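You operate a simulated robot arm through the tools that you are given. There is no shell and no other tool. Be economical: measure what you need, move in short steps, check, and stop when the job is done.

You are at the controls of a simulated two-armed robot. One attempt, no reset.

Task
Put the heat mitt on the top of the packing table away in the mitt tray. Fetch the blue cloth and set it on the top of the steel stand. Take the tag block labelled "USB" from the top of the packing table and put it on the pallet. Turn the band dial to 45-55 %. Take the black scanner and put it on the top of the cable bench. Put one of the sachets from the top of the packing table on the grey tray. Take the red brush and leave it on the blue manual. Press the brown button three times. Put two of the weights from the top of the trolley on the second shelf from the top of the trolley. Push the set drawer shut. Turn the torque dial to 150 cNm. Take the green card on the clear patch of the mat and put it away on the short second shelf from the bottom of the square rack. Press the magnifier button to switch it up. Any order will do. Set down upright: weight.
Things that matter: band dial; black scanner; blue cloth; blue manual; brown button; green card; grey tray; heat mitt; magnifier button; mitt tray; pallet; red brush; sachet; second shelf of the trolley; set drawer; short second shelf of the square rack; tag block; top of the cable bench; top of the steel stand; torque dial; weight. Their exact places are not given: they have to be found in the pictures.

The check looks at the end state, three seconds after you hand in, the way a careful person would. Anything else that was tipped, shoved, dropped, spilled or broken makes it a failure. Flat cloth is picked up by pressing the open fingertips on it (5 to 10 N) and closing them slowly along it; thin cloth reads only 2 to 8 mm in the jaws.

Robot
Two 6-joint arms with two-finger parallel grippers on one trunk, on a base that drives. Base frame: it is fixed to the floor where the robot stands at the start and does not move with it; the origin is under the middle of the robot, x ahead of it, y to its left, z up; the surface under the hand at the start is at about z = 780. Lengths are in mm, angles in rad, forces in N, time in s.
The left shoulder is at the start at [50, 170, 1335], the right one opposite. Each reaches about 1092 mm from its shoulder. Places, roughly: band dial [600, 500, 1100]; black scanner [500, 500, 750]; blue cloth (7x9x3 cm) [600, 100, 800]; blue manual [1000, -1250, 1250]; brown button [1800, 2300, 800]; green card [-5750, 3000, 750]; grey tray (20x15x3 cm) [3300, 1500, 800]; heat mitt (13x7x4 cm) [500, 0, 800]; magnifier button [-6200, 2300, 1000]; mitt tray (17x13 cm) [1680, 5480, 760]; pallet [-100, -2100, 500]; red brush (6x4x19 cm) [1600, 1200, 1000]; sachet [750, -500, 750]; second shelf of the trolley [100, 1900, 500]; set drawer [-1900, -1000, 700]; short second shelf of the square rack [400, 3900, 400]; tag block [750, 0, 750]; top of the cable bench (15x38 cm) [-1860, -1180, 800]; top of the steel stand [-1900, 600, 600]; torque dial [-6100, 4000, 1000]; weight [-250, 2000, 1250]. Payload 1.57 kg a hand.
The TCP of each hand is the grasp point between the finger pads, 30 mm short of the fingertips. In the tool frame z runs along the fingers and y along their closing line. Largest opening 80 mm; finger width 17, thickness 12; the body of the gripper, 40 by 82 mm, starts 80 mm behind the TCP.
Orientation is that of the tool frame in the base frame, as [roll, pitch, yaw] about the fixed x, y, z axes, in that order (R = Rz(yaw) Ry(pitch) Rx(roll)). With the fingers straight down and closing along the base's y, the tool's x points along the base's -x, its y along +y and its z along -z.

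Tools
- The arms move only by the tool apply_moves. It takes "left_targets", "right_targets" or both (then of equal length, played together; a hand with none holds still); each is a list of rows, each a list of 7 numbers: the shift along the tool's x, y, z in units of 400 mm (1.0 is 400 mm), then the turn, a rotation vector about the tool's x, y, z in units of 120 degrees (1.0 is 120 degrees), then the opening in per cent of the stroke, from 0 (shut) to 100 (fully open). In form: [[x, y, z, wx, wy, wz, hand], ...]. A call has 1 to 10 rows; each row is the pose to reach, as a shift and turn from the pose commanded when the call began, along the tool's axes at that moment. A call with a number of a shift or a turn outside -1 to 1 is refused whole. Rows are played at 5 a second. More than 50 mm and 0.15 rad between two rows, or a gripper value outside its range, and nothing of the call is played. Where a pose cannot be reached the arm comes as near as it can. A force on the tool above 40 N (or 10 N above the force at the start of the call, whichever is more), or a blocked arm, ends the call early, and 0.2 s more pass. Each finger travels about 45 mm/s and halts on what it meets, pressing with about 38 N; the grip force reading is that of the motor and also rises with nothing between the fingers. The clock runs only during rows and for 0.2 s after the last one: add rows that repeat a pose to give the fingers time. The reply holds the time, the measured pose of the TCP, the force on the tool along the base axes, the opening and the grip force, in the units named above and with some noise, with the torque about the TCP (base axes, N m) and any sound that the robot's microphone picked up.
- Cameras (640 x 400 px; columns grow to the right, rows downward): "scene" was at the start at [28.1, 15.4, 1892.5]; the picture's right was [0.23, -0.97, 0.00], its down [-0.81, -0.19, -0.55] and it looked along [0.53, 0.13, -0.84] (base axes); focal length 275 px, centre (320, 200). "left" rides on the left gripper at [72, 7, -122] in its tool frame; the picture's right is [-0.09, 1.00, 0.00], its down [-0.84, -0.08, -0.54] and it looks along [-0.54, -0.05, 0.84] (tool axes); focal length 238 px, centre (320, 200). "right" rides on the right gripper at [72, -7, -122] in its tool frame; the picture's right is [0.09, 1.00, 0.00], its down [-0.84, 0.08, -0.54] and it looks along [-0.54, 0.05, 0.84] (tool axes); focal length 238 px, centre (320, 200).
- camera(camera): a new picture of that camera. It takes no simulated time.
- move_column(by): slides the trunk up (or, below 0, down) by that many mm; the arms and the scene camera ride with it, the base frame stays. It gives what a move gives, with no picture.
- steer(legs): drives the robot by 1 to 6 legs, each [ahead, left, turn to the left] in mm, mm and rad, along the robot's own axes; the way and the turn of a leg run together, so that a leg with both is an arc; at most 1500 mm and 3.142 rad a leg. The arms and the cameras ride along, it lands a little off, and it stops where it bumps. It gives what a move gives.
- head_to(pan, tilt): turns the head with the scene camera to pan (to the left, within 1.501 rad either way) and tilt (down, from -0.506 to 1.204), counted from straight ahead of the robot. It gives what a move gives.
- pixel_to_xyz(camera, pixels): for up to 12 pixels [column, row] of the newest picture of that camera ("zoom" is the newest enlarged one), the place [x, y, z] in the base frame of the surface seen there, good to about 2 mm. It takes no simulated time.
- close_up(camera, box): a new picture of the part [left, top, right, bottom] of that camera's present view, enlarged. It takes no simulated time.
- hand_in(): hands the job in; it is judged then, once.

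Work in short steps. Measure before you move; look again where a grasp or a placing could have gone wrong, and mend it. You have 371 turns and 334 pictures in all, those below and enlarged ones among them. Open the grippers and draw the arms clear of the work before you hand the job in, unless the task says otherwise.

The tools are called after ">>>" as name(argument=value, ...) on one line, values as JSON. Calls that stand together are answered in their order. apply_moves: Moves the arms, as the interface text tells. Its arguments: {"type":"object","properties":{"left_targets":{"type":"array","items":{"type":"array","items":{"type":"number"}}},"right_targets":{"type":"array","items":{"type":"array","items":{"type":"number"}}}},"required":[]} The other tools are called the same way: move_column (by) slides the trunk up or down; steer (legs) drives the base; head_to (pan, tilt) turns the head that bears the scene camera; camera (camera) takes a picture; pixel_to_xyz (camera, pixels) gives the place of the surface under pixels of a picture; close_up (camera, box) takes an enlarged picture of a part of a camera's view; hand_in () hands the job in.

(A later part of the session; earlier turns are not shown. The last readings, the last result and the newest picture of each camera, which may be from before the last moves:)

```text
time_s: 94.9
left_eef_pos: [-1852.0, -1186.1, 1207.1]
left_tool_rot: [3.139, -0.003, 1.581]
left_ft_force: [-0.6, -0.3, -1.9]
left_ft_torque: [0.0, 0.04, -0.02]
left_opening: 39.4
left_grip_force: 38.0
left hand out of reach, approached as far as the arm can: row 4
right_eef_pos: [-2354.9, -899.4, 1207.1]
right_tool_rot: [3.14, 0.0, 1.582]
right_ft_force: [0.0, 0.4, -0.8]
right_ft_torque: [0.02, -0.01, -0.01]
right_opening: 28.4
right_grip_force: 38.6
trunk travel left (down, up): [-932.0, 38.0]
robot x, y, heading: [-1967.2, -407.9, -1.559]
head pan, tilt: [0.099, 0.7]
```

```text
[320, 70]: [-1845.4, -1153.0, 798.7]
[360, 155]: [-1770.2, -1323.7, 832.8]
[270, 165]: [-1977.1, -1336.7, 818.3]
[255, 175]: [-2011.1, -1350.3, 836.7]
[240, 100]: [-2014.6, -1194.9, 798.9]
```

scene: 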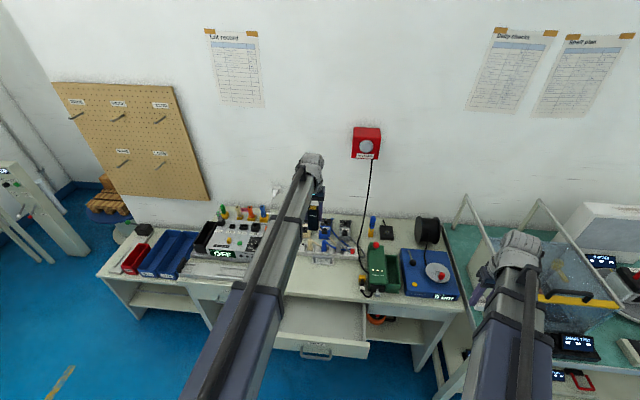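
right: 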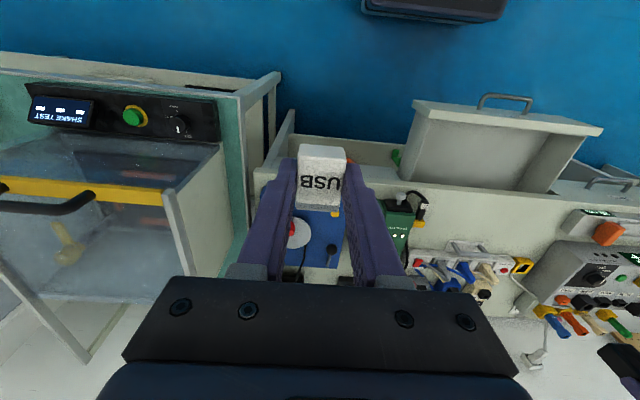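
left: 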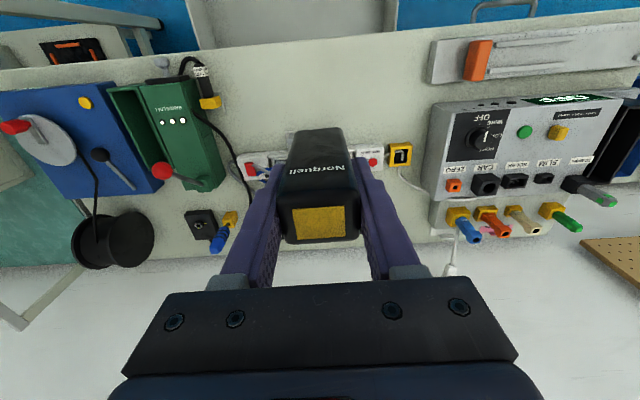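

Clear. Lower the trunk 300, check, then the last 30.

>>> move_column(by=-300)

>>> move_column(by=-30)

>>> camera(camera="left")

```text
time_s: 97.9
left_eef_pos: [-1850.2, -1184.6, 906.1]
left_tool_rot: [3.14, 0.001, 1.582]
left_ft_force: [0.9, -1.1, -1.4]
left_ft_torque: [0.02, 0.02, 0.0]
left_opening: 39.7
left_grip_force: 38.0
right_eef_pos: [-2354.9, -898.4, 906.4]
right_tool_rot: [3.141, 0.002, 1.581]
right_ft_force: [-0.2, -0.7, -0.1]
right_ft_torque: [0.04, 0.01, -0.01]
right_opening: 28.8
right_grip_force: 38.0
trunk travel left (down, up): [-632.0, 338.0]
robot x, y, heading: [-1967.2, -403.9, -1.559]
head pan, tilt: [0.099, 0.7]
```

```text
time_s: 98.6
left_eef_pos: [-1851.6, -1184.7, 877.3]
left_tool_rot: [3.14, 0.0, 1.58]
left_ft_force: [-0.3, 0.2, -1.0]
left_ft_torque: [0.01, 0.04, 0.02]
left_opening: 39.4
left_grip_force: 37.9
right_eef_pos: [-2354.4, -899.7, 876.8]
right_tool_rot: [3.141, 0.001, 1.581]
right_ft_force: [-0.6, -0.1, -1.0]
right_ft_torque: [0.03, 0.0, -0.01]
right_opening: 28.6
right_grip_force: 37.5
trunk travel left (down, up): [-602.0, 368.0]
robot x, y, heading: [-1962.5, -408.8, -1.557]
head pan, tilt: [0.099, 0.7]
```

```text
277 pictures are left
```

left: 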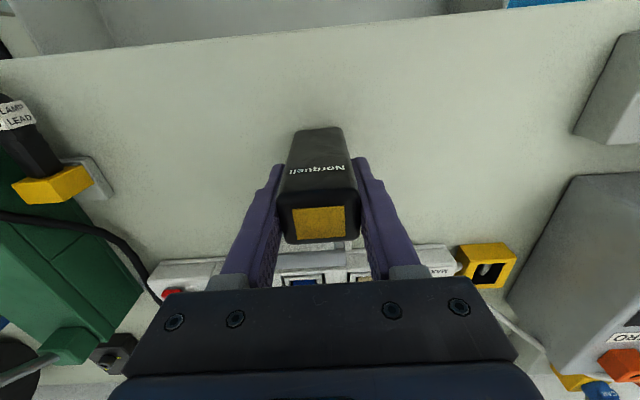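

Not quite touching yet; lower in 3 mm steps until a force shows.

>>> move_column(by=-3)

>>> move_column(by=-2)

```text
time_s: 99.2
left_eef_pos: [-1851.5, -1185.2, 873.3]
left_tool_rot: [3.14, 0.0, 1.58]
left_ft_force: [1.0, -0.1, -2.8]
left_ft_torque: [0.0, -0.03, -0.02]
left_opening: 39.6
left_grip_force: 38.2
right_eef_pos: [-2355.2, -899.5, 874.1]
right_tool_rot: [-3.141, 0.001, 1.582]
right_ft_force: [-0.5, 0.2, -0.7]
right_ft_torque: [0.0, 0.0, -0.02]
right_opening: 28.5
right_grip_force: 38.5
trunk travel left (down, up): [-599.0, 371.0]
robot x, y, heading: [-1965.2, -406.6, -1.566]
head pan, tilt: [0.099, 0.7]
```

```text
time_s: 99.7
left_eef_pos: [-1850.8, -1184.6, 872.3]
left_tool_rot: [3.14, 0.002, 1.581]
left_ft_force: [1.1, -4.9, 17.4]
left_ft_torque: [-0.01, 0.09, 0.02]
left_opening: 39.6
left_grip_force: 38.1
right_eef_pos: [-2355.4, -897.8, 873.7]
right_tool_rot: [-3.141, 0.002, 1.581]
right_ft_force: [-0.4, -0.1, -0.4]
right_ft_torque: [0.01, 0.0, 0.01]
right_opening: 28.9
right_grip_force: 38.1
trunk travel left (down, up): [-597.0, 373.0]
robot x, y, heading: [-1966.3, -406.3, -1.559]
head pan, tilt: [0.099, 0.7]
```

Contact (17 N). Open the left hand and rise 150.

>>> apply_moves(left_targets=[[0, 0, 0, 0, 0, 0, 80], [0, 0, 0, 0, 0, 0, 90], [0, 0, 0, 0, 0, 0, 90], [0, 0, 0, 0, 0, 0, 90]])

>>> move_column(by=150)

>>> camera(camera="left")

```text
time_s: 100.7
left_eef_pos: [-1850.8, -1185.7, 871.6]
left_tool_rot: [3.14, 0.001, 1.581]
left_ft_force: [0.1, -0.6, 0.2]
left_ft_torque: [-0.03, 0.0, -0.04]
left_opening: 72.1
left_grip_force: 0.1
right_eef_pos: [-2354.2, -898.0, 872.1]
right_tool_rot: [-3.141, 0.0, 1.581]
right_ft_force: [-0.1, -0.5, -0.8]
right_ft_torque: [-0.05, -0.01, -0.02]
right_opening: 28.8
right_grip_force: 38.1
trunk travel left (down, up): [-597.0, 373.0]
robot x, y, heading: [-1965.0, -406.7, -1.558]
head pan, tilt: [0.099, 0.7]
```

```text
time_s: 102.4
left_eef_pos: [-1850.7, -1186.3, 1021.7]
left_tool_rot: [3.139, 0.0, 1.581]
left_ft_force: [1.5, 0.0, -0.2]
left_ft_torque: [0.03, 0.02, 0.01]
left_opening: 72.1
left_grip_force: 0.0
right_eef_pos: [-2354.8, -897.8, 1021.1]
right_tool_rot: [3.141, 0.003, 1.582]
right_ft_force: [-0.2, 1.1, -0.2]
right_ft_torque: [0.01, 0.02, 0.0]
right_opening: 28.9
right_grip_force: 37.6
trunk travel left (down, up): [-747.0, 223.0]
robot x, y, heading: [-1963.3, -407.6, -1.566]
head pan, tilt: [0.099, 0.7]
```

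```text
276 pictures are left
```

left: 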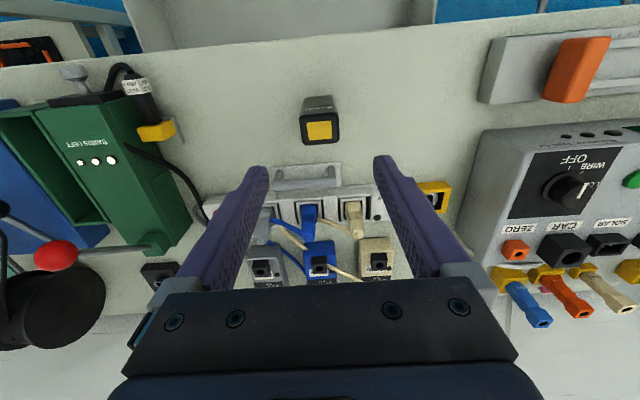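

Scanner stands on the bench. Now the drawer: retract the left hand to y≈−850, closing the fingers.

>>> apply_moves(left_targets=[[0.105, -0.006, 0, 0, 0, 0, 80], [0.21, -0.012, 0, 0, 0, 0, 50], [0.315, -0.018, 0, 0, 0, 0, 20], [0.42, -0.024, 0, 0, 0, 0, 0], [0.525, -0.03, 0, 0, 0, 0, 0], [0.63, -0.036, 0, 0, 0, 0, 0], [0.735, -0.042, 0, 0, 0, 0, 0], [0.84, -0.05, 0, 0, 0, 0, 0]])

>>> move_column(by=-130)

>>> camera(camera="left")

>>> camera(camera="scene")

```text
time_s: 104.2
left_eef_pos: [-1874.7, -854.3, 1022.7]
left_tool_rot: [3.139, -0.003, 1.58]
left_ft_force: [0.0, 0.8, -0.1]
left_ft_torque: [0.01, -0.01, 0.0]
left_opening: 0.4
left_grip_force: 21.2
left hand out of reach, approached as far as the arm can: row 8
right_eef_pos: [-2353.7, -897.9, 1021.8]
right_tool_rot: [-3.14, 0.002, 1.584]
right_ft_force: [-0.1, 0.2, 0.3]
right_ft_torque: [-0.03, -0.02, 0.01]
right_opening: 28.7
right_grip_force: 37.9
trunk travel left (down, up): [-747.0, 223.0]
robot x, y, heading: [-1969.8, -411.7, -1.56]
head pan, tilt: [0.099, 0.7]
```

```text
time_s: 105.8
left_eef_pos: [-1875.4, -855.1, 892.2]
left_tool_rot: [3.14, -0.005, 1.581]
left_ft_force: [0.6, 0.2, 0.7]
left_ft_torque: [-0.01, -0.01, -0.01]
left_opening: 0.1
left_grip_force: 21.4
right_eef_pos: [-2355.4, -898.9, 892.2]
right_tool_rot: [-3.141, 0.001, 1.582]
right_ft_force: [0.8, -0.2, -1.4]
right_ft_torque: [0.03, -0.01, -0.05]
right_opening: 28.5
right_grip_force: 37.8
trunk travel left (down, up): [-617.0, 353.0]
robot x, y, heading: [-1964.8, -409.3, -1.56]
head pan, tilt: [0.099, 0.7]
```

```text
275 pictures are left
```

left: 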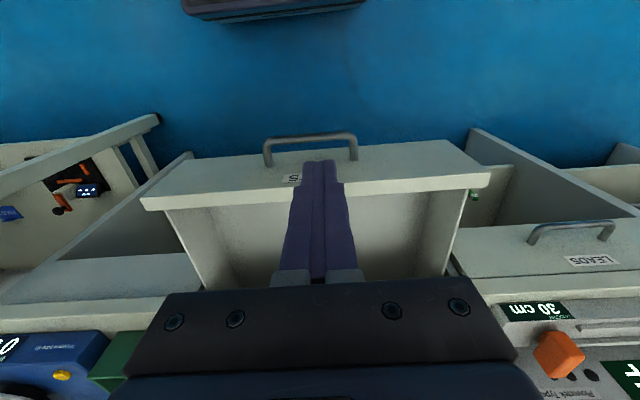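

```text
274 pictures are left
```

scene: 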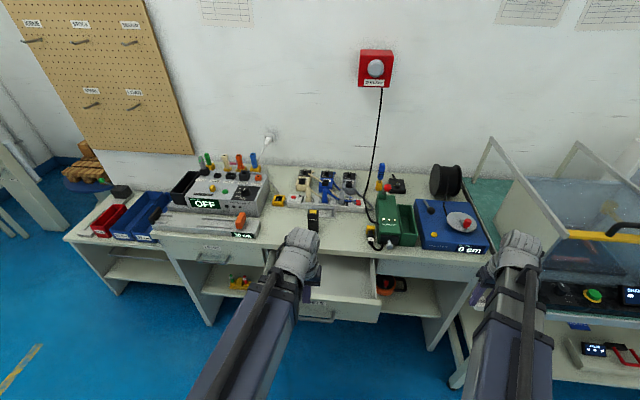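

Measure handle and front edge of the drawer.

>>> pixel_to_xyz(camera="left", pixels=[[310, 137], [265, 145], [400, 155], [400, 185], [200, 185], [330, 158], [570, 225], [560, 250], [575, 272]])

```text
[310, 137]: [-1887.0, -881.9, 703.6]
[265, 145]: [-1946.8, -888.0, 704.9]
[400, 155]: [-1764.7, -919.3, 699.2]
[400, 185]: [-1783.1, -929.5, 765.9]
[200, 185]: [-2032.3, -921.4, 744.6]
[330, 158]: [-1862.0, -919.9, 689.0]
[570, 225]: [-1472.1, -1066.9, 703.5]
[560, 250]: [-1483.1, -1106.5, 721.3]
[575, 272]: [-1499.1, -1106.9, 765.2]
```

Lower 137 and push along −y.

>>> move_column(by=-137)

>>> apply_moves(left_targets=[[-0.07, 0, 0, 0, 0, 0, 0], [-0.12, 0, 0, 0, 0, 0, 0], [-0.17, 0, 0, 0, 0, 0, 0], [-0.23, 0, 0, 0, 0, 0, 0], [-0.29, 0, 0, 0, 0, 0, 0], [-0.35, 0, 0, 0, 0, 0, 0], [-0.41, 0, 0, 0, 0, 0, 0], [-0.47, 0, 0, 0, 0, 0, 0], [-0.53, 0, 0, 0, 0, 0, 0], [-0.58, 0, 0, 0, 0, 0, 0]])

```text
time_s: 107.5
left_eef_pos: [-1873.5, -855.1, 754.9]
left_tool_rot: [3.139, -0.005, 1.581]
left_ft_force: [-0.7, -0.8, 0.1]
left_ft_torque: [-0.02, 0.02, 0.02]
left_opening: 0.0
left_grip_force: 21.7
right_eef_pos: [-2354.7, -899.5, 753.8]
right_tool_rot: [-3.14, 0.002, 1.581]
right_ft_force: [0.4, -0.7, -0.5]
right_ft_torque: [0.01, 0.03, 0.01]
right_opening: 28.7
right_grip_force: 38.3
trunk travel left (down, up): [-480.0, 490.0]
robot x, y, heading: [-1965.7, -405.6, -1.558]
head pan, tilt: [0.099, 0.7]
```

```text
time_s: 109.7
left_eef_pos: [-1873.0, -1088.0, 755.6]
left_tool_rot: [3.138, -0.002, 1.583]
left_ft_force: [-0.4, -0.2, 0.0]
left_ft_torque: [0.01, -0.01, -0.03]
left_opening: 0.0
left_grip_force: 21.0
right_eef_pos: [-2354.0, -899.1, 755.2]
right_tool_rot: [-3.141, 0.0, 1.582]
right_ft_force: [0.1, -0.2, 0.0]
right_ft_torque: [-0.04, -0.02, -0.01]
right_opening: 28.8
right_grip_force: 37.3
trunk travel left (down, up): [-480.0, 490.0]
robot x, y, heading: [-1964.2, -407.1, -1.559]
head pan, tilt: [0.099, 0.7]
```

No resistance yet; take a look.

>>> camera(camera="left")

>>> apply_moves(left_targets=[[-0.01, 0, 0, 0, 0, 0, 0], [-0.02, 0, 0, 0, 0, 0, 0], [-0.03, 0, 0, 0, 0, 0, 0], [-0.04, 0, 0, 0, 0, 0, 0]])

>>> camera(camera="left")

```text
273 pictures are left
```

left: 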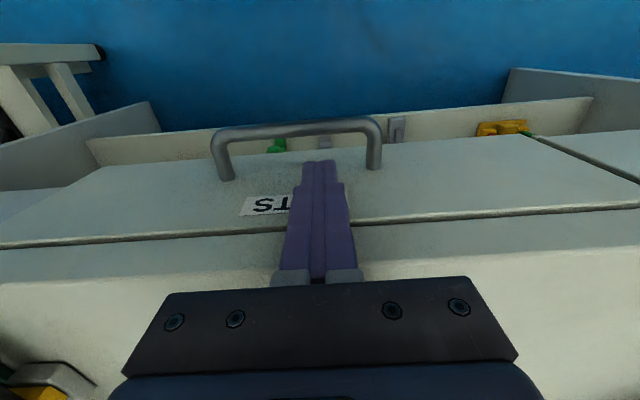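

```text
time_s: 110.5
left_eef_pos: [-1872.8, -1092.8, 754.4]
left_tool_rot: [3.141, -0.013, 1.578]
left_ft_force: [0.7, 5.1, -3.3]
left_ft_torque: [-0.23, -0.02, -0.03]
left_opening: 0.1
left_grip_force: 21.4
right_eef_pos: [-2354.4, -897.6, 755.1]
right_tool_rot: [3.14, 0.002, 1.582]
right_ft_force: [0.5, 1.0, 0.0]
right_ft_torque: [0.02, -0.01, -0.01]
right_opening: 28.4
right_grip_force: 38.4
trunk travel left (down, up): [-480.0, 490.0]
robot x, y, heading: [-1966.3, -406.6, -1.565]
head pan, tilt: [0.099, 0.7]
stopped in row 4 (left hand): the force on the tool passed its limit at 46 N (the readings are from after the stop); the commanded pose is now the measured one
```

```text
272 pictures are left
```

left: 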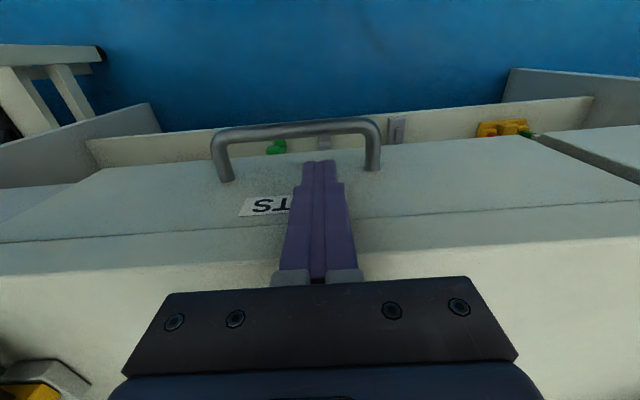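

Drawer stopped solid. Back the hand off, raise, and verify the front is flush with the neighbour.

>>> apply_moves(left_targets=[[0.1, 0, 0, 0, 0, 0, 0], [0.2, 0, 0, 0, 0, 0, 0], [0.3, 0, 0, 0, 0, 0, 0], [0.4, 0, 0, 0, 0, 0, 0]])

>>> move_column(by=250)

>>> camera(camera="left")

>>> pixel_to_xyz(camera="left", pixels=[[400, 200], [250, 200], [420, 190], [520, 195], [570, 195]])

```text
time_s: 111.5
left_eef_pos: [-1874.6, -928.9, 754.9]
left_tool_rot: [3.139, -0.013, 1.581]
left_ft_force: [-0.2, -0.2, -0.9]
left_ft_torque: [-0.01, 0.02, -0.02]
left_opening: 0.0
left_grip_force: 21.4
left hand out of reach, approached as far as the arm can: row 4
right_eef_pos: [-2353.9, -897.6, 755.1]
right_tool_rot: [-3.142, 0.001, 1.581]
right_ft_force: [1.3, -0.1, -0.1]
right_ft_torque: [-0.01, 0.02, 0.02]
right_opening: 28.7
right_grip_force: 37.8
trunk travel left (down, up): [-480.0, 490.0]
robot x, y, heading: [-1963.2, -409.6, -1.563]
head pan, tilt: [0.099, 0.7]
```

```text
time_s: 114.1
left_eef_pos: [-1875.3, -930.3, 1005.1]
left_tool_rot: [3.139, -0.012, 1.58]
left_ft_force: [-0.1, 0.5, 0.0]
left_ft_torque: [0.02, 0.02, 0.02]
left_opening: 0.0
left_grip_force: 21.2
right_eef_pos: [-2354.5, -898.4, 1004.2]
right_tool_rot: [3.141, 0.0, 1.581]
right_ft_force: [0.7, -0.1, 0.1]
right_ft_torque: [-0.04, -0.02, -0.02]
right_opening: 28.6
right_grip_force: 38.3
trunk travel left (down, up): [-730.0, 240.0]
robot x, y, heading: [-1966.7, -411.2, -1.561]
head pan, tilt: [0.099, 0.7]
```

```text
271 pictures are left
```

left: 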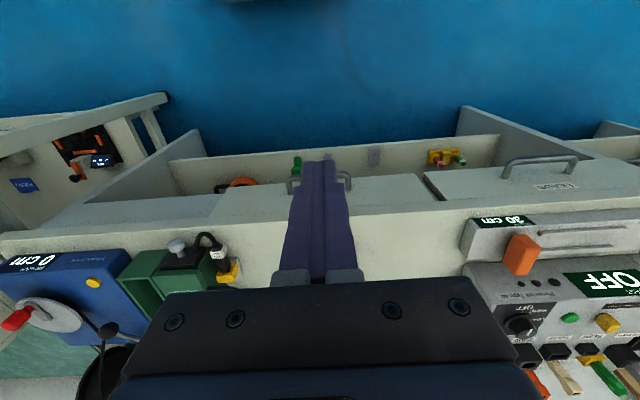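

```text
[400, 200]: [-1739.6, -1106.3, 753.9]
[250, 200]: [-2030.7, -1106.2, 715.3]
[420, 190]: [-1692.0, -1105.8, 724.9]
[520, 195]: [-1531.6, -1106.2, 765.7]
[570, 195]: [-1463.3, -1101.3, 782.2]
```

Drawer flush at −1106: done. Now drive to the pallet side: back a little, then strafe left ~1900.

>>> steer(legs=[[-80, 0, 0], [0, 1400, 0], [0, 450, 0]])

>>> head_to(pan=0.25, tilt=0.75)

>>> camera(camera="scene")

```text
time_s: 124.1
left_eef_pos: [-36.1, -858.2, 1003.9]
left_tool_rot: [3.139, -0.013, 1.552]
left_ft_force: [-0.2, 0.3, 0.3]
left_ft_torque: [0.0, 0.0, 0.01]
left_opening: 0.0
left_grip_force: 21.1
right_eef_pos: [-515.2, -813.4, 1006.4]
right_tool_rot: [-3.141, 0.002, 1.556]
right_ft_force: [0.3, -0.9, -1.0]
right_ft_torque: [0.01, 0.01, -0.03]
right_opening: 28.7
right_grip_force: 37.9
trunk travel left (down, up): [-730.0, 240.0]
robot x, y, heading: [-113.4, -331.8, -1.583]
head pan, tilt: [0.099, 0.7]
```

```text
time_s: 124.8
left_eef_pos: [-37.0, -857.5, 1004.9]
left_tool_rot: [3.14, -0.012, 1.553]
left_ft_force: [0.8, -0.3, 0.5]
left_ft_torque: [0.03, 0.0, 0.02]
left_opening: 0.0
left_grip_force: 21.2
right_eef_pos: [-515.5, -813.3, 1005.5]
right_tool_rot: [3.142, 0.002, 1.554]
right_ft_force: [0.8, 0.0, -0.3]
right_ft_torque: [-0.01, 0.03, 0.02]
right_opening: 28.5
right_grip_force: 37.9
trunk travel left (down, up): [-730.0, 240.0]
robot x, y, heading: [-117.0, -334.2, -1.585]
head pan, tilt: [0.25, 0.75]
```

```text
270 pictures are left
```

scene: 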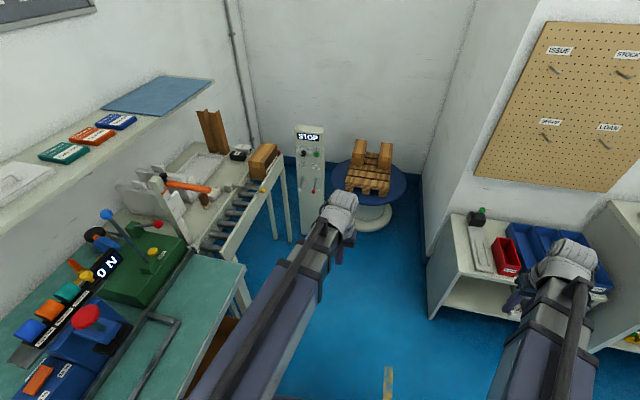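

Measure the clearance points and pallet slats.

>>> pixel_to_xyz(camera="scene", pixels=[[243, 266], [190, 390], [282, 168], [288, 240], [310, 210], [318, 160], [430, 310], [367, 180], [365, 187], [352, 178], [385, 188], [430, 255]])

>>> close_up(camera="scene", box=[320, 125, 420, 225])

>>> pixel_to_xyz(camera="zoom", pixels=[[300, 130], [300, 150], [300, 175], [230, 215], [300, 215], [370, 225], [300, 240], [300, 265]])

```text
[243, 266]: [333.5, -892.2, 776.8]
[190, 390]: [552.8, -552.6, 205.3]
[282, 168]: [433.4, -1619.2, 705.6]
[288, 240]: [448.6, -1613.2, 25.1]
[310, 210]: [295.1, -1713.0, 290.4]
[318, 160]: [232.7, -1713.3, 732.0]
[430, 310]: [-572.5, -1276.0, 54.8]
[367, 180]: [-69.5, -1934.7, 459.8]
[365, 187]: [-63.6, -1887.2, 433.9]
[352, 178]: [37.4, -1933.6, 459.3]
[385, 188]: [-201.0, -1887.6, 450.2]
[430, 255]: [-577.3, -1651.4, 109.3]
```

```text
4.00 times, centred on (370, 175) of scene
```

zoom: 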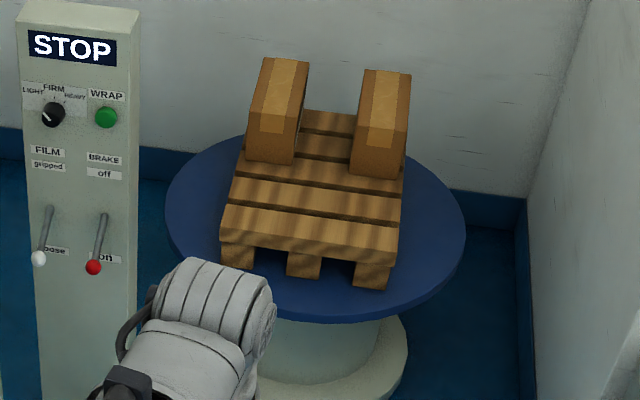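

```text
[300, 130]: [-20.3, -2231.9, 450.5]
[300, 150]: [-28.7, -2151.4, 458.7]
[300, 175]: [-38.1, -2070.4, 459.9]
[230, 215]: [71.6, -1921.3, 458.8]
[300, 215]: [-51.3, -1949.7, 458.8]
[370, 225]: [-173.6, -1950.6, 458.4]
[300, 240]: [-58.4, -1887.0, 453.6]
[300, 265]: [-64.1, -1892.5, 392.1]
```

Pallet front slat at y≈−1890…−1980, z 459. Drive ahead to about (−56,−1188), turn slightly left.

>>> steer(legs=[[850, 65, 0], [0, 0, 0.135]])

```text
time_s: 129.9
left_eef_pos: [86.2, -1695.0, 1005.9]
left_tool_rot: [3.14, -0.011, 1.69]
left_ft_force: [-0.5, -0.3, -0.4]
left_ft_torque: [0.01, 0.04, -0.01]
left_opening: 0.0
left_grip_force: 21.7
right_eef_pos: [-393.7, -1716.5, 1004.8]
right_tool_rot: [-3.141, 0.002, 1.693]
right_ft_force: [0.5, 0.8, -0.2]
right_ft_torque: [0.01, -0.02, -0.01]
right_opening: 28.3
right_grip_force: 37.6
trunk travel left (down, up): [-730.0, 240.0]
robot x, y, heading: [-61.7, -1190.2, -1.456]
head pan, tilt: [0.25, 0.75]
```

Move the right hand over [-75,-1945].

>>> apply_moves(right_targets=[[-0.073, 0.08, 0, 0, 0, 0, 0], [-0.147, 0.161, 0, 0, 0, 0, 0], [-0.22, 0.241, 0, 0, 0, 0, 0], [-0.293, 0.322, 0, 0, 0, 0, 0], [-0.367, 0.402, 0, 0, 0, 0, 0], [-0.44, 0.483, 0, 0, 0, 0, 0], [-0.513, 0.563, 0, 0, 0, 0, 0], [-0.587, 0.644, 0, 0, 0, 0, 0], [-0.66, 0.724, 0, 0, 0, 0, 0]])

>>> camera(camera="right")

>>> camera(camera="left")

>>> camera(camera="scene")

```text
time_s: 131.9
left_eef_pos: [86.8, -1696.4, 1003.9]
left_tool_rot: [3.139, -0.011, 1.69]
left_ft_force: [-0.8, -0.1, 0.0]
left_ft_torque: [0.0, -0.01, -0.03]
left_opening: 0.0
left_grip_force: 20.7
right_eef_pos: [-78.2, -1944.8, 1003.5]
right_tool_rot: [-3.141, -0.001, 1.692]
right_ft_force: [-0.9, -0.4, -0.2]
right_ft_torque: [-0.02, -0.03, -0.05]
right_opening: 28.7
right_grip_force: 38.0
trunk travel left (down, up): [-730.0, 240.0]
robot x, y, heading: [-60.6, -1183.2, -1.448]
head pan, tilt: [0.25, 0.75]
```

```text
268 pictures are left
```

right: 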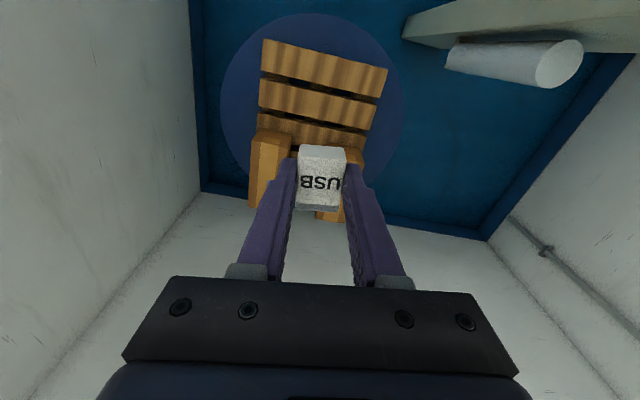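

```text
267 pictures are left
```

left: 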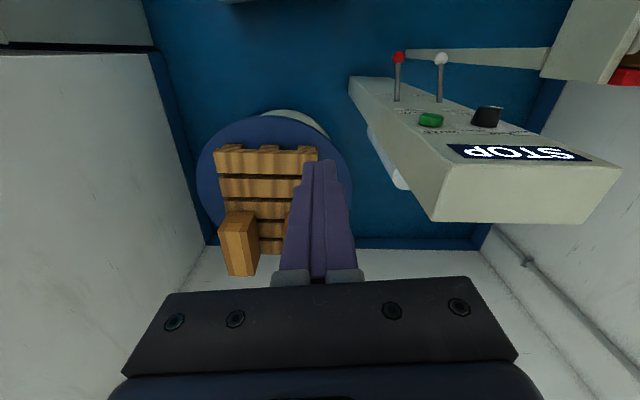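

```text
266 pictures are left
```

scene: 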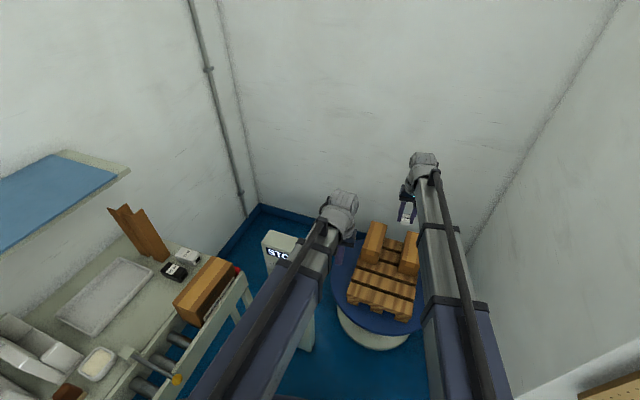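

All clear. Lower the trunk 480, check, then the rest.

>>> move_column(by=-480)

>>> camera(camera="right")

```text
refused: -480 is not a number from -400 to 400
```

```text
265 pictures are left
```

right: 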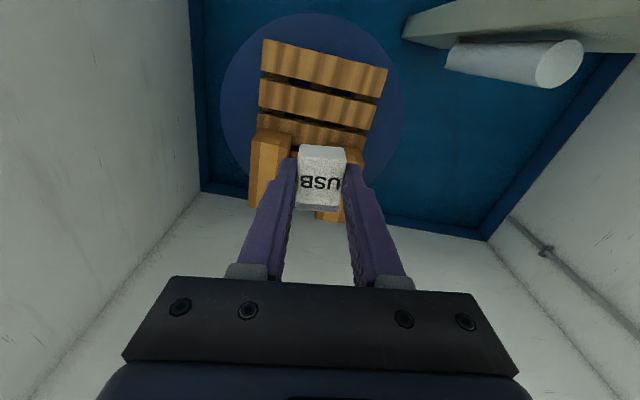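

The column takes at most 400 per call; lower 400, look, then more.

>>> move_column(by=-400)

>>> camera(camera="right")

>>> camera(camera="scene")

```text
time_s: 135.8
left_eef_pos: [86.4, -1695.9, 605.5]
left_tool_rot: [3.139, -0.012, 1.69]
left_ft_force: [0.5, -0.2, -0.4]
left_ft_torque: [0.0, -0.02, 0.01]
left_opening: 0.0
left_grip_force: 21.1
right_eef_pos: [-76.9, -1943.9, 604.4]
right_tool_rot: [3.141, -0.001, 1.692]
right_ft_force: [0.3, 0.2, 0.3]
right_ft_torque: [-0.01, -0.02, 0.0]
right_opening: 29.1
right_grip_force: 38.0
trunk travel left (down, up): [-330.0, 640.0]
robot x, y, heading: [-61.1, -1182.9, -1.45]
head pan, tilt: [0.25, 0.75]
```

```text
264 pictures are left
```

right: 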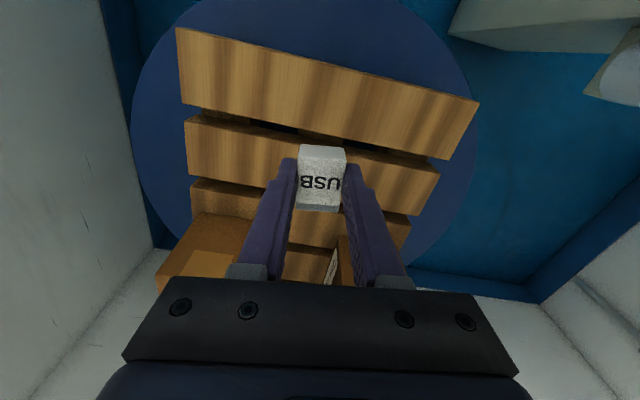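

```text
263 pictures are left
```

scene: 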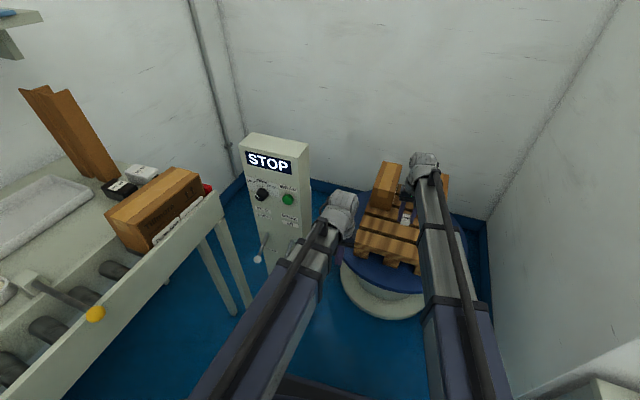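

Measure slat edges around the drop point.

>>> pixel_to_xyz(camera="right", pixels=[[280, 60], [280, 120], [290, 130], [270, 175], [230, 130], [370, 190], [330, 75], [330, 135]])

```text
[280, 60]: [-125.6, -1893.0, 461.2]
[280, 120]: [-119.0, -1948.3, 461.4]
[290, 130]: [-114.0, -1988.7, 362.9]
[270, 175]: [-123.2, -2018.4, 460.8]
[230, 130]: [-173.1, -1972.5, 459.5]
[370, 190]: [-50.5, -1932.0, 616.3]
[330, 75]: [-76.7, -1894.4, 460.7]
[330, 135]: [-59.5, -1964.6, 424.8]
```

Front slat spans y −1885…−1955; shift 25 mm back toward me to centre the block, then lower.

>>> apply_moves(right_targets=[[0.03, 0, 0, 0, 0, 0, 0], [0.062, 0, 0, 0, 0, 0, 0], [0.062, 0, 0, 0, 0, 0, 0]])

>>> move_column(by=-106)

>>> camera(camera="right")

>>> move_column(by=-5)

```text
time_s: 136.6
left_eef_pos: [85.7, -1696.3, 604.3]
left_tool_rot: [3.14, -0.013, 1.69]
left_ft_force: [-0.3, -0.3, -0.1]
left_ft_torque: [-0.02, 0.0, 0.01]
left_opening: 0.0
left_grip_force: 21.5
right_eef_pos: [-78.3, -1919.1, 605.3]
right_tool_rot: [-3.141, 0.001, 1.693]
right_ft_force: [-0.7, 0.1, -0.4]
right_ft_torque: [-0.02, -0.02, 0.0]
right_opening: 28.8
right_grip_force: 37.6
trunk travel left (down, up): [-330.0, 640.0]
robot x, y, heading: [-62.2, -1188.2, -1.451]
head pan, tilt: [0.25, 0.75]
```

```text
time_s: 137.9
left_eef_pos: [86.0, -1696.2, 499.0]
left_tool_rot: [3.141, -0.014, 1.688]
left_ft_force: [1.0, 0.4, -0.2]
left_ft_torque: [0.01, 0.0, 0.0]
left_opening: 0.1
left_grip_force: 21.2
right_eef_pos: [-80.2, -1919.1, 498.6]
right_tool_rot: [3.141, 0.003, 1.694]
right_ft_force: [0.3, 0.3, -0.7]
right_ft_torque: [0.0, 0.01, 0.02]
right_opening: 28.9
right_grip_force: 37.8
trunk travel left (down, up): [-224.0, 746.0]
robot x, y, heading: [-60.4, -1187.6, -1.444]
head pan, tilt: [0.25, 0.75]
```

```text
262 pictures are left
```

right: 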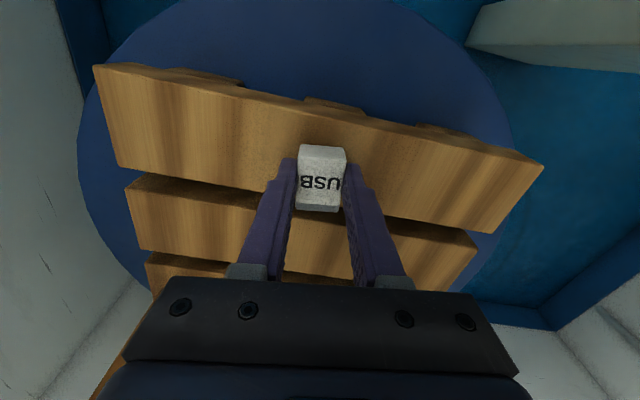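

```text
time_s: 138.5
left_eef_pos: [86.0, -1695.7, 492.3]
left_tool_rot: [3.139, -0.013, 1.688]
left_ft_force: [-0.3, 0.3, 0.1]
left_ft_torque: [0.03, -0.02, 0.02]
left_opening: 0.3
left_grip_force: 20.9
right_eef_pos: [-77.7, -1919.9, 492.8]
right_tool_rot: [3.141, 0.001, 1.692]
right_ft_force: [-0.7, 0.5, -1.2]
right_ft_torque: [0.0, -0.02, 0.01]
right_opening: 28.5
right_grip_force: 38.3
trunk travel left (down, up): [-219.0, 751.0]
robot x, y, heading: [-63.6, -1188.7, -1.45]
head pan, tilt: [0.25, 0.75]
```

Lower 2 mm at a time to contact, then release.

>>> move_column(by=-2)

>>> apply_moves(right_targets=[[0, 0, 0, 0, 0, 0, 60], [0, 0, 0, 0, 0, 0, 60], [0, 0, 0, 0, 0, 0, 60]])

>>> move_column(by=120)

>>> camera(camera="right")

```text
time_s: 139.0
left_eef_pos: [85.5, -1695.5, 492.2]
left_tool_rot: [3.14, -0.011, 1.69]
left_ft_force: [-0.6, 0.3, 0.1]
left_ft_torque: [-0.01, 0.02, 0.0]
left_opening: 0.0
left_grip_force: 21.7
right_eef_pos: [-79.4, -1920.4, 492.6]
right_tool_rot: [3.141, 0.002, 1.692]
right_ft_force: [-0.3, -0.7, 2.1]
right_ft_torque: [-0.05, -0.02, -0.01]
right_opening: 28.5
right_grip_force: 38.2
trunk travel left (down, up): [-217.0, 753.0]
robot x, y, heading: [-61.5, -1185.0, -1.452]
head pan, tilt: [0.25, 0.75]
```

```text
time_s: 139.8
left_eef_pos: [86.4, -1694.5, 492.3]
left_tool_rot: [3.139, -0.011, 1.69]
left_ft_force: [0.1, -0.4, 0.7]
left_ft_torque: [0.0, 0.0, 0.01]
left_opening: 0.0
left_grip_force: 21.3
right_eef_pos: [-79.9, -1919.5, 491.4]
right_tool_rot: [-3.14, 0.002, 1.692]
right_ft_force: [-0.4, -0.7, 0.1]
right_ft_torque: [-0.01, 0.0, 0.02]
right_opening: 48.0
right_grip_force: 0.0
trunk travel left (down, up): [-217.0, 753.0]
robot x, y, heading: [-62.3, -1183.2, -1.447]
head pan, tilt: [0.25, 0.75]
```

```text
time_s: 141.3
left_eef_pos: [85.0, -1696.8, 611.0]
left_tool_rot: [3.139, -0.011, 1.689]
left_ft_force: [-0.1, 0.2, 0.5]
left_ft_torque: [0.02, 0.0, -0.03]
left_opening: 0.0
left_grip_force: 21.8
right_eef_pos: [-78.0, -1920.0, 612.6]
right_tool_rot: [3.141, 0.002, 1.693]
right_ft_force: [0.7, -0.2, 0.1]
right_ft_torque: [-0.04, -0.02, -0.01]
right_opening: 48.0
right_grip_force: 0.1
trunk travel left (down, up): [-337.0, 633.0]
robot x, y, heading: [-62.4, -1189.3, -1.443]
head pan, tilt: [0.25, 0.75]
```

```text
261 pictures are left
```

right: 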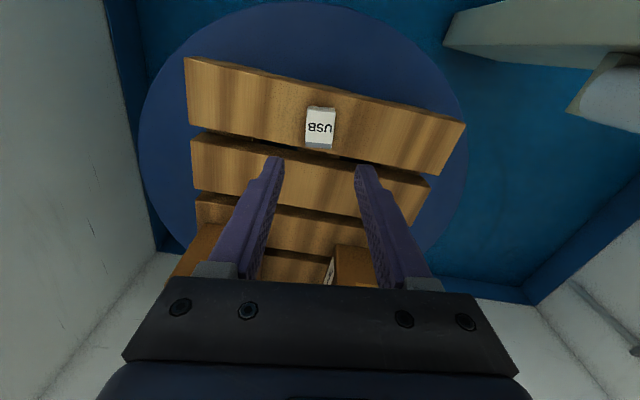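

USB block is on the pallet. Raise the trunk and drive back to the packing table.

>>> move_column(by=400)

>>> move_column(by=190)

>>> steer(legs=[[-1200, -300, 0], [0, 0, 1.45]])

>>> head_to(pan=0.1, tilt=0.8)

>>> camera(camera="scene")

```text
time_s: 145.1
left_eef_pos: [85.3, -1696.0, 1012.6]
left_tool_rot: [3.14, -0.013, 1.688]
left_ft_force: [-0.3, 0.2, 0.4]
left_ft_torque: [0.0, -0.05, -0.01]
left_opening: 0.2
left_grip_force: 21.4
right_eef_pos: [-79.4, -1919.4, 1011.4]
right_tool_rot: [-3.141, 0.0, 1.692]
right_ft_force: [-0.3, -0.1, 0.6]
right_ft_torque: [0.03, 0.0, 0.0]
right_opening: 48.1
right_grip_force: 0.1
trunk travel left (down, up): [-737.0, 233.0]
robot x, y, heading: [-62.1, -1185.9, -1.45]
head pan, tilt: [0.25, 0.75]
```

```text
time_s: 147.2
left_eef_pos: [86.8, -1695.6, 1201.3]
left_tool_rot: [3.14, -0.012, 1.688]
left_ft_force: [0.3, -0.7, -0.3]
left_ft_torque: [-0.03, 0.0, 0.02]
left_opening: 0.0
left_grip_force: 20.9
right_eef_pos: [-79.0, -1920.1, 1200.7]
right_tool_rot: [3.14, 0.001, 1.692]
right_ft_force: [-0.5, -0.6, 0.4]
right_ft_torque: [0.03, 0.0, 0.02]
right_opening: 47.8
right_grip_force: 0.1
trunk travel left (down, up): [-927.0, 43.0]
robot x, y, heading: [-65.0, -1188.2, -1.452]
head pan, tilt: [0.25, 0.75]
```

```text
time_s: 156.9
left_eef_pos: [-0.2, 41.2, 1201.4]
left_tool_rot: [3.141, -0.013, 3.134]
left_ft_force: [-0.2, 0.1, -0.3]
left_ft_torque: [-0.03, 0.03, 0.0]
left_opening: 0.0
left_grip_force: 21.1
right_eef_pos: [201.3, -153.1, 1201.9]
right_tool_rot: [-3.141, 0.003, 3.135]
right_ft_force: [0.0, 0.3, 0.1]
right_ft_torque: [0.01, -0.01, -0.02]
right_opening: 48.0
right_grip_force: 0.2
trunk travel left (down, up): [-927.0, 43.0]
robot x, y, heading: [-524.9, -37.8, -0.008]
head pan, tilt: [0.25, 0.75]
```

```text
time_s: 157.6
left_eef_pos: [-1.2, 40.9, 1201.3]
left_tool_rot: [3.141, -0.011, 3.132]
left_ft_force: [0.0, -0.6, 0.2]
left_ft_torque: [-0.03, -0.03, 0.02]
left_opening: 0.0
left_grip_force: 21.2
right_eef_pos: [201.0, -150.9, 1201.2]
right_tool_rot: [3.141, 0.002, 3.135]
right_ft_force: [0.0, -0.2, 0.0]
right_ft_torque: [0.01, 0.02, -0.02]
right_opening: 48.0
right_grip_force: 0.0
trunk travel left (down, up): [-927.0, 43.0]
robot x, y, heading: [-524.5, -42.4, -0.004]
head pan, tilt: [0.099, 0.799]
```

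```text
260 pictures are left
```

scene: 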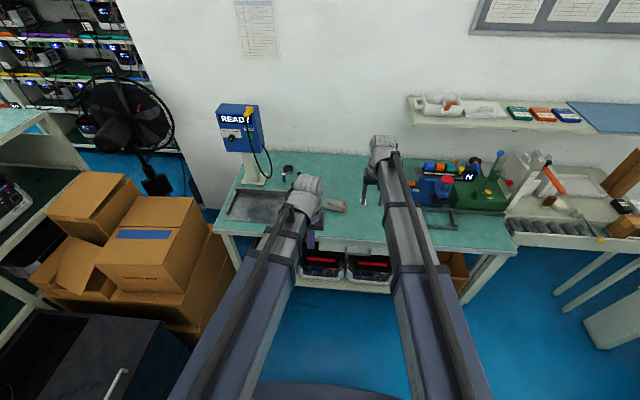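

Drive up to the table for the cloth (left) and mitt (right).

>>> steer(legs=[[390, 60, 0]])

>>> apply_moves(left_targets=[[-0.08, 0.05, 0, 0, 0, 0, 100], [-0.16, 0.1, 0, 0, 0, 0, 100], [-0.24, 0.12, 0, 0, 0, 0, 100], [-0.32, 0.14, 0, 0, 0, 0, 100]], right_targets=[[0.08, -0.05, 0, 0, 0, 0, 100], [0.16, -0.1, 0, 0, 0, 0, 100], [0.2, -0.1, 0, 0, 0, 0, 100], [0.2, -0.1, 0, 0, 0, 0, 100]])

>>> camera(camera="left")

>>> camera(camera="right")

```text
time_s: 160.1
left_eef_pos: [384.5, 95.6, 1200.7]
left_tool_rot: [3.139, -0.014, 3.128]
left_ft_force: [0.3, -0.2, -0.9]
left_ft_torque: [0.0, 0.07, 0.0]
left_opening: 0.1
left_grip_force: 20.9
right_eef_pos: [583.7, -97.9, 1201.4]
right_tool_rot: [-3.14, -0.001, 3.129]
right_ft_force: [-0.1, -0.1, 0.1]
right_ft_torque: [0.01, 0.06, 0.0]
right_opening: 47.9
right_grip_force: 0.0
trunk travel left (down, up): [-927.0, 43.0]
robot x, y, heading: [-145.1, 16.5, -0.01]
head pan, tilt: [0.099, 0.799]
```

```text
time_s: 161.1
left_eef_pos: [513.6, 150.1, 1201.1]
left_tool_rot: [3.139, -0.014, 3.128]
left_ft_force: [0.1, -0.8, -0.8]
left_ft_torque: [0.02, -0.04, -0.01]
left_opening: 80.1
left_grip_force: 0.0
left hand out of reach, approached as far as the arm can: row 2, 3
right_eef_pos: [503.5, -138.3, 1201.2]
right_tool_rot: [-3.141, 0.0, 3.131]
right_ft_force: [0.7, 0.0, 0.2]
right_ft_torque: [0.02, 0.03, 0.0]
right_opening: 80.2
right_grip_force: 0.1
trunk travel left (down, up): [-927.0, 43.0]
robot x, y, heading: [-139.0, 15.5, -0.012]
head pan, tilt: [0.099, 0.799]
```

```text
259 pictures are left
```

left: 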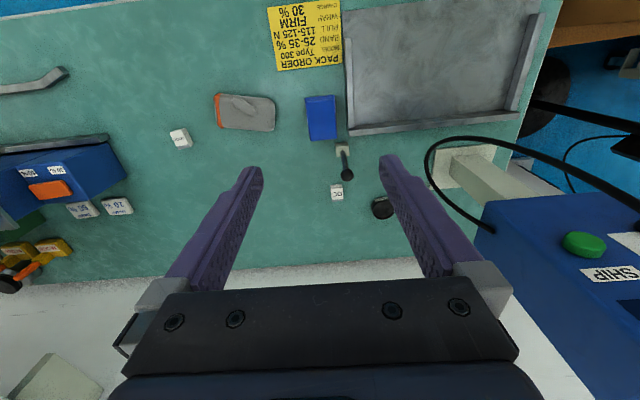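

```text
258 pictures are left
```

right: 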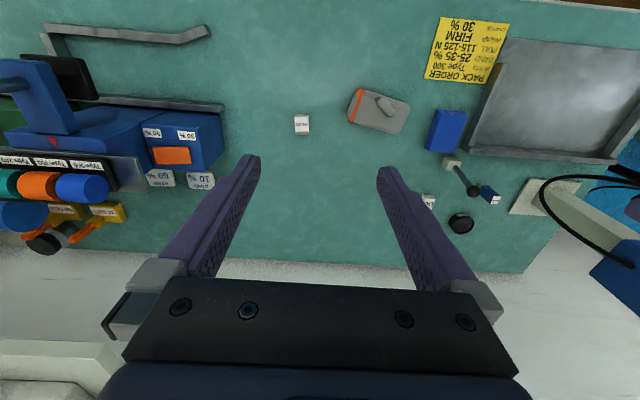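

>>> close_up(camera="left", box=[200, 80, 360, 180])

>>> pixel_to_xyz(camera="zoom", pixels=[[60, 120], [75, 190], [285, 75], [275, 205], [180, 65], [180, 195], [430, 70], [540, 65], [432, 225], [545, 220], [485, 150], [200, 120]])

>>> close_up(camera="right", box=[330, 70, 490, 170])

```text
4.00 times, centred on (280, 130) of left
```

zoom: 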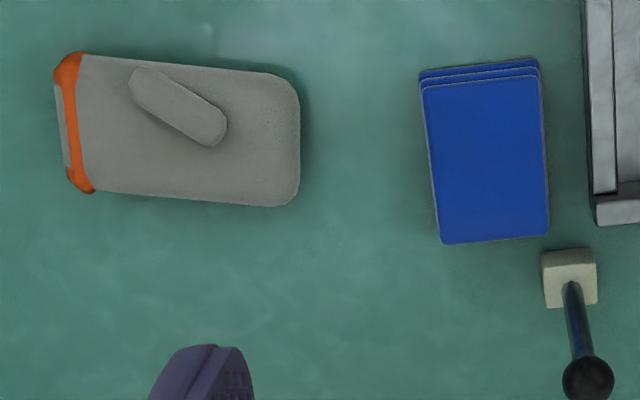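

```text
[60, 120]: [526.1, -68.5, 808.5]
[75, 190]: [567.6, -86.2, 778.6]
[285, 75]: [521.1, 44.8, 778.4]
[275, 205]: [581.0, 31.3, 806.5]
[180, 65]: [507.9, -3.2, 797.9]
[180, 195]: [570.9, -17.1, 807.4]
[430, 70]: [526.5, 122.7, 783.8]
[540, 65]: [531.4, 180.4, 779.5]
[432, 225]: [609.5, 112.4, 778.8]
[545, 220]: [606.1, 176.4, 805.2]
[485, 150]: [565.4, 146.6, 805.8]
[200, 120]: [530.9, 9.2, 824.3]
```

```text
4.00 times, centred on (410, 120) of right
```

zoom: 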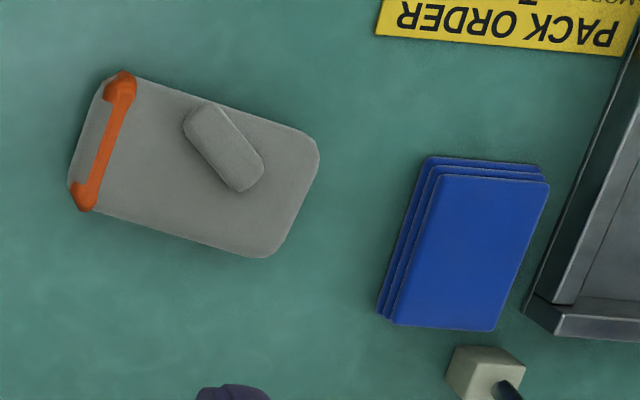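

Cloth centre ≈ [568,149], turned ~5°. Align the left hand over it (yaw +5°), move the right hand back to a clear spot.

>>> apply_moves(left_targets=[[-0.07, 0, 0, 0, 0, -0.025, 100], [-0.136, -0.005, 0, 0, 0, -0.047, 100], [-0.136, -0.005, 0, 0, 0, -0.047, 100]], right_targets=[[0.1, 0, 0, 0, 0, 0, 100], [0.2, 0, 0, 0, 0, 0, 100], [0.25, 0, 0, 0, 0, 0, 100]])

>>> move_column(by=-300)

>>> camera(camera="left")

>>> camera(camera="right")

```text
time_s: 161.9
left_eef_pos: [567.1, 148.3, 1202.2]
left_tool_rot: [3.139, -0.012, -3.058]
left_ft_force: [0.4, -0.6, -0.1]
left_ft_torque: [-0.02, -0.03, 0.02]
left_opening: 80.0
left_grip_force: 0.1
right_eef_pos: [399.9, -135.7, 1201.9]
right_tool_rot: [3.14, 0.003, 3.131]
right_ft_force: [0.5, -0.4, 0.7]
right_ft_torque: [-0.02, 0.0, 0.01]
right_opening: 80.0
right_grip_force: 0.2
trunk travel left (down, up): [-927.0, 43.0]
robot x, y, heading: [-142.4, 16.5, -0.012]
head pan, tilt: [0.099, 0.799]
```

```text
time_s: 164.9
left_eef_pos: [567.7, 146.4, 901.2]
left_tool_rot: [3.137, -0.013, -3.057]
left_ft_force: [0.9, 0.0, -0.4]
left_ft_torque: [0.05, -0.02, 0.02]
left_opening: 79.9
left_grip_force: 0.1
right_eef_pos: [401.3, -134.8, 902.5]
right_tool_rot: [3.141, 0.002, 3.129]
right_ft_force: [-0.5, 0.1, -0.4]
right_ft_torque: [0.0, 0.05, -0.02]
right_opening: 80.1
right_grip_force: 0.1
trunk travel left (down, up): [-627.0, 343.0]
robot x, y, heading: [-141.3, 18.6, -0.013]
head pan, tilt: [0.099, 0.799]
```

```text
255 pictures are left
```

left: 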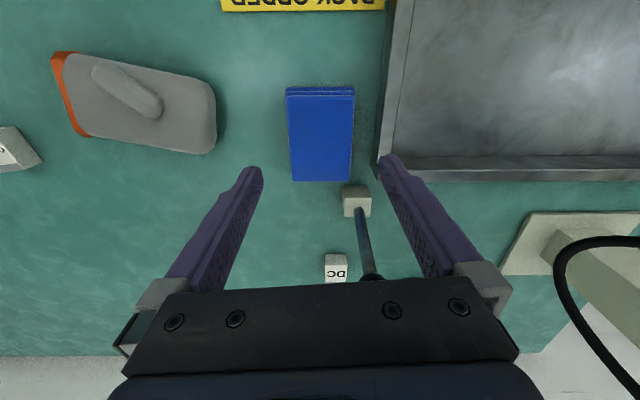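

```text
254 pictures are left
```

right: 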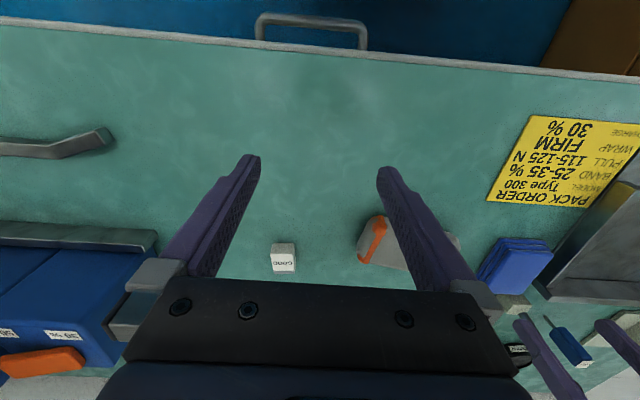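

Measure the cloth edges, tray wall and lever.

>>> pixel_to_xyz(camera="left", pixels=[[289, 100], [353, 100], [293, 176], [350, 176], [320, 140], [383, 120], [381, 150], [392, 100], [356, 200], [365, 250], [371, 278]])

```text
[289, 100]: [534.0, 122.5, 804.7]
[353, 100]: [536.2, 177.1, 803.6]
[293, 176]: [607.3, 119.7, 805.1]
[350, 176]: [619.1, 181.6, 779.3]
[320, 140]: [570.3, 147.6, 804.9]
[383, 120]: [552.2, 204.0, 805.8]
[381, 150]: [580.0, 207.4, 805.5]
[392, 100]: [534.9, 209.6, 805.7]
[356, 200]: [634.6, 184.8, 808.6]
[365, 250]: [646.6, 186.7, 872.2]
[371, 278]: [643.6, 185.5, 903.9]
```

Cloth 58 mm wide centred at y 148, tray wall at y 204; use 88 % opening and lower.

>>> apply_moves(left_targets=[[0, 0.003, 0, 0, 0, 0, 88], [0, 0.003, 0, 0, 0, 0, 88]])

>>> move_column(by=-89)

>>> apply_moves(left_targets=[[0, 0, 0, 0, 0, 0, 60], [0, 0, 0, 0, 0, 0, 40], [0, 0, 0, 0, 0, 0, 20], [0, 0, 0, 0, 0, 0, 0], [0, 0, 0, 0, 0, 0, 0], [0, 0, 0, 0, 0, 0, 0], [0, 0, 0, 0, 0, 0, 0]])

>>> camera(camera="left")

```text
time_s: 165.5
left_eef_pos: [566.7, 147.7, 901.2]
left_tool_rot: [3.138, -0.012, -3.057]
left_ft_force: [-0.1, -0.8, 0.2]
left_ft_torque: [0.04, -0.04, -0.02]
left_opening: 70.3
left_grip_force: 0.1
right_eef_pos: [401.7, -135.8, 902.1]
right_tool_rot: [3.14, 0.001, 3.129]
right_ft_force: [0.8, 0.0, -0.9]
right_ft_torque: [0.01, 0.01, 0.01]
right_opening: 79.9
right_grip_force: 0.0
trunk travel left (down, up): [-627.0, 343.0]
robot x, y, heading: [-138.3, 15.2, -0.009]
head pan, tilt: [0.099, 0.799]
```

```text
time_s: 166.7
left_eef_pos: [566.7, 148.5, 812.8]
left_tool_rot: [3.139, -0.012, -3.059]
left_ft_force: [-0.2, 0.1, -0.6]
left_ft_torque: [0.0, 0.02, 0.04]
left_opening: 70.2
left_grip_force: 0.1
right_eef_pos: [401.9, -135.3, 813.2]
right_tool_rot: [3.141, 0.003, 3.129]
right_ft_force: [0.0, -0.5, 0.0]
right_ft_torque: [-0.02, -0.02, 0.0]
right_opening: 79.9
right_grip_force: 0.1
trunk travel left (down, up): [-538.0, 432.0]
robot x, y, heading: [-142.5, 18.1, -0.008]
head pan, tilt: [0.099, 0.799]
```

```text
time_s: 168.3
left_eef_pos: [567.4, 148.6, 813.4]
left_tool_rot: [3.138, -0.012, -3.057]
left_ft_force: [0.3, -1.0, 1.6]
left_ft_torque: [-0.05, 0.0, -0.09]
left_opening: 63.9
left_grip_force: 37.8
right_eef_pos: [400.9, -136.9, 812.9]
right_tool_rot: [3.141, 0.002, 3.131]
right_ft_force: [0.5, 0.1, 0.0]
right_ft_torque: [0.01, 0.02, 0.0]
right_opening: 80.0
right_grip_force: 0.0
trunk travel left (down, up): [-538.0, 432.0]
robot x, y, heading: [-138.4, 18.9, -0.013]
head pan, tilt: [0.099, 0.799]
```

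```text
253 pictures are left
```

left: 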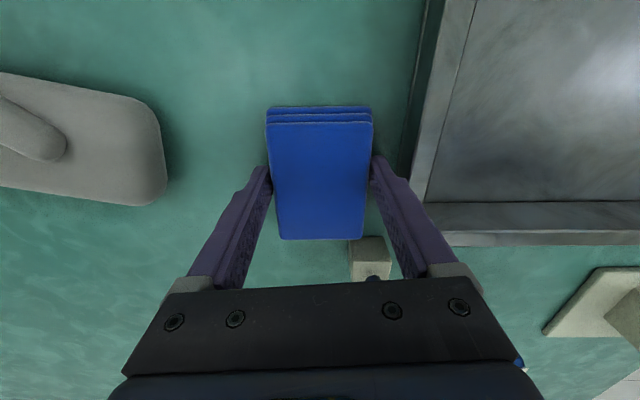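

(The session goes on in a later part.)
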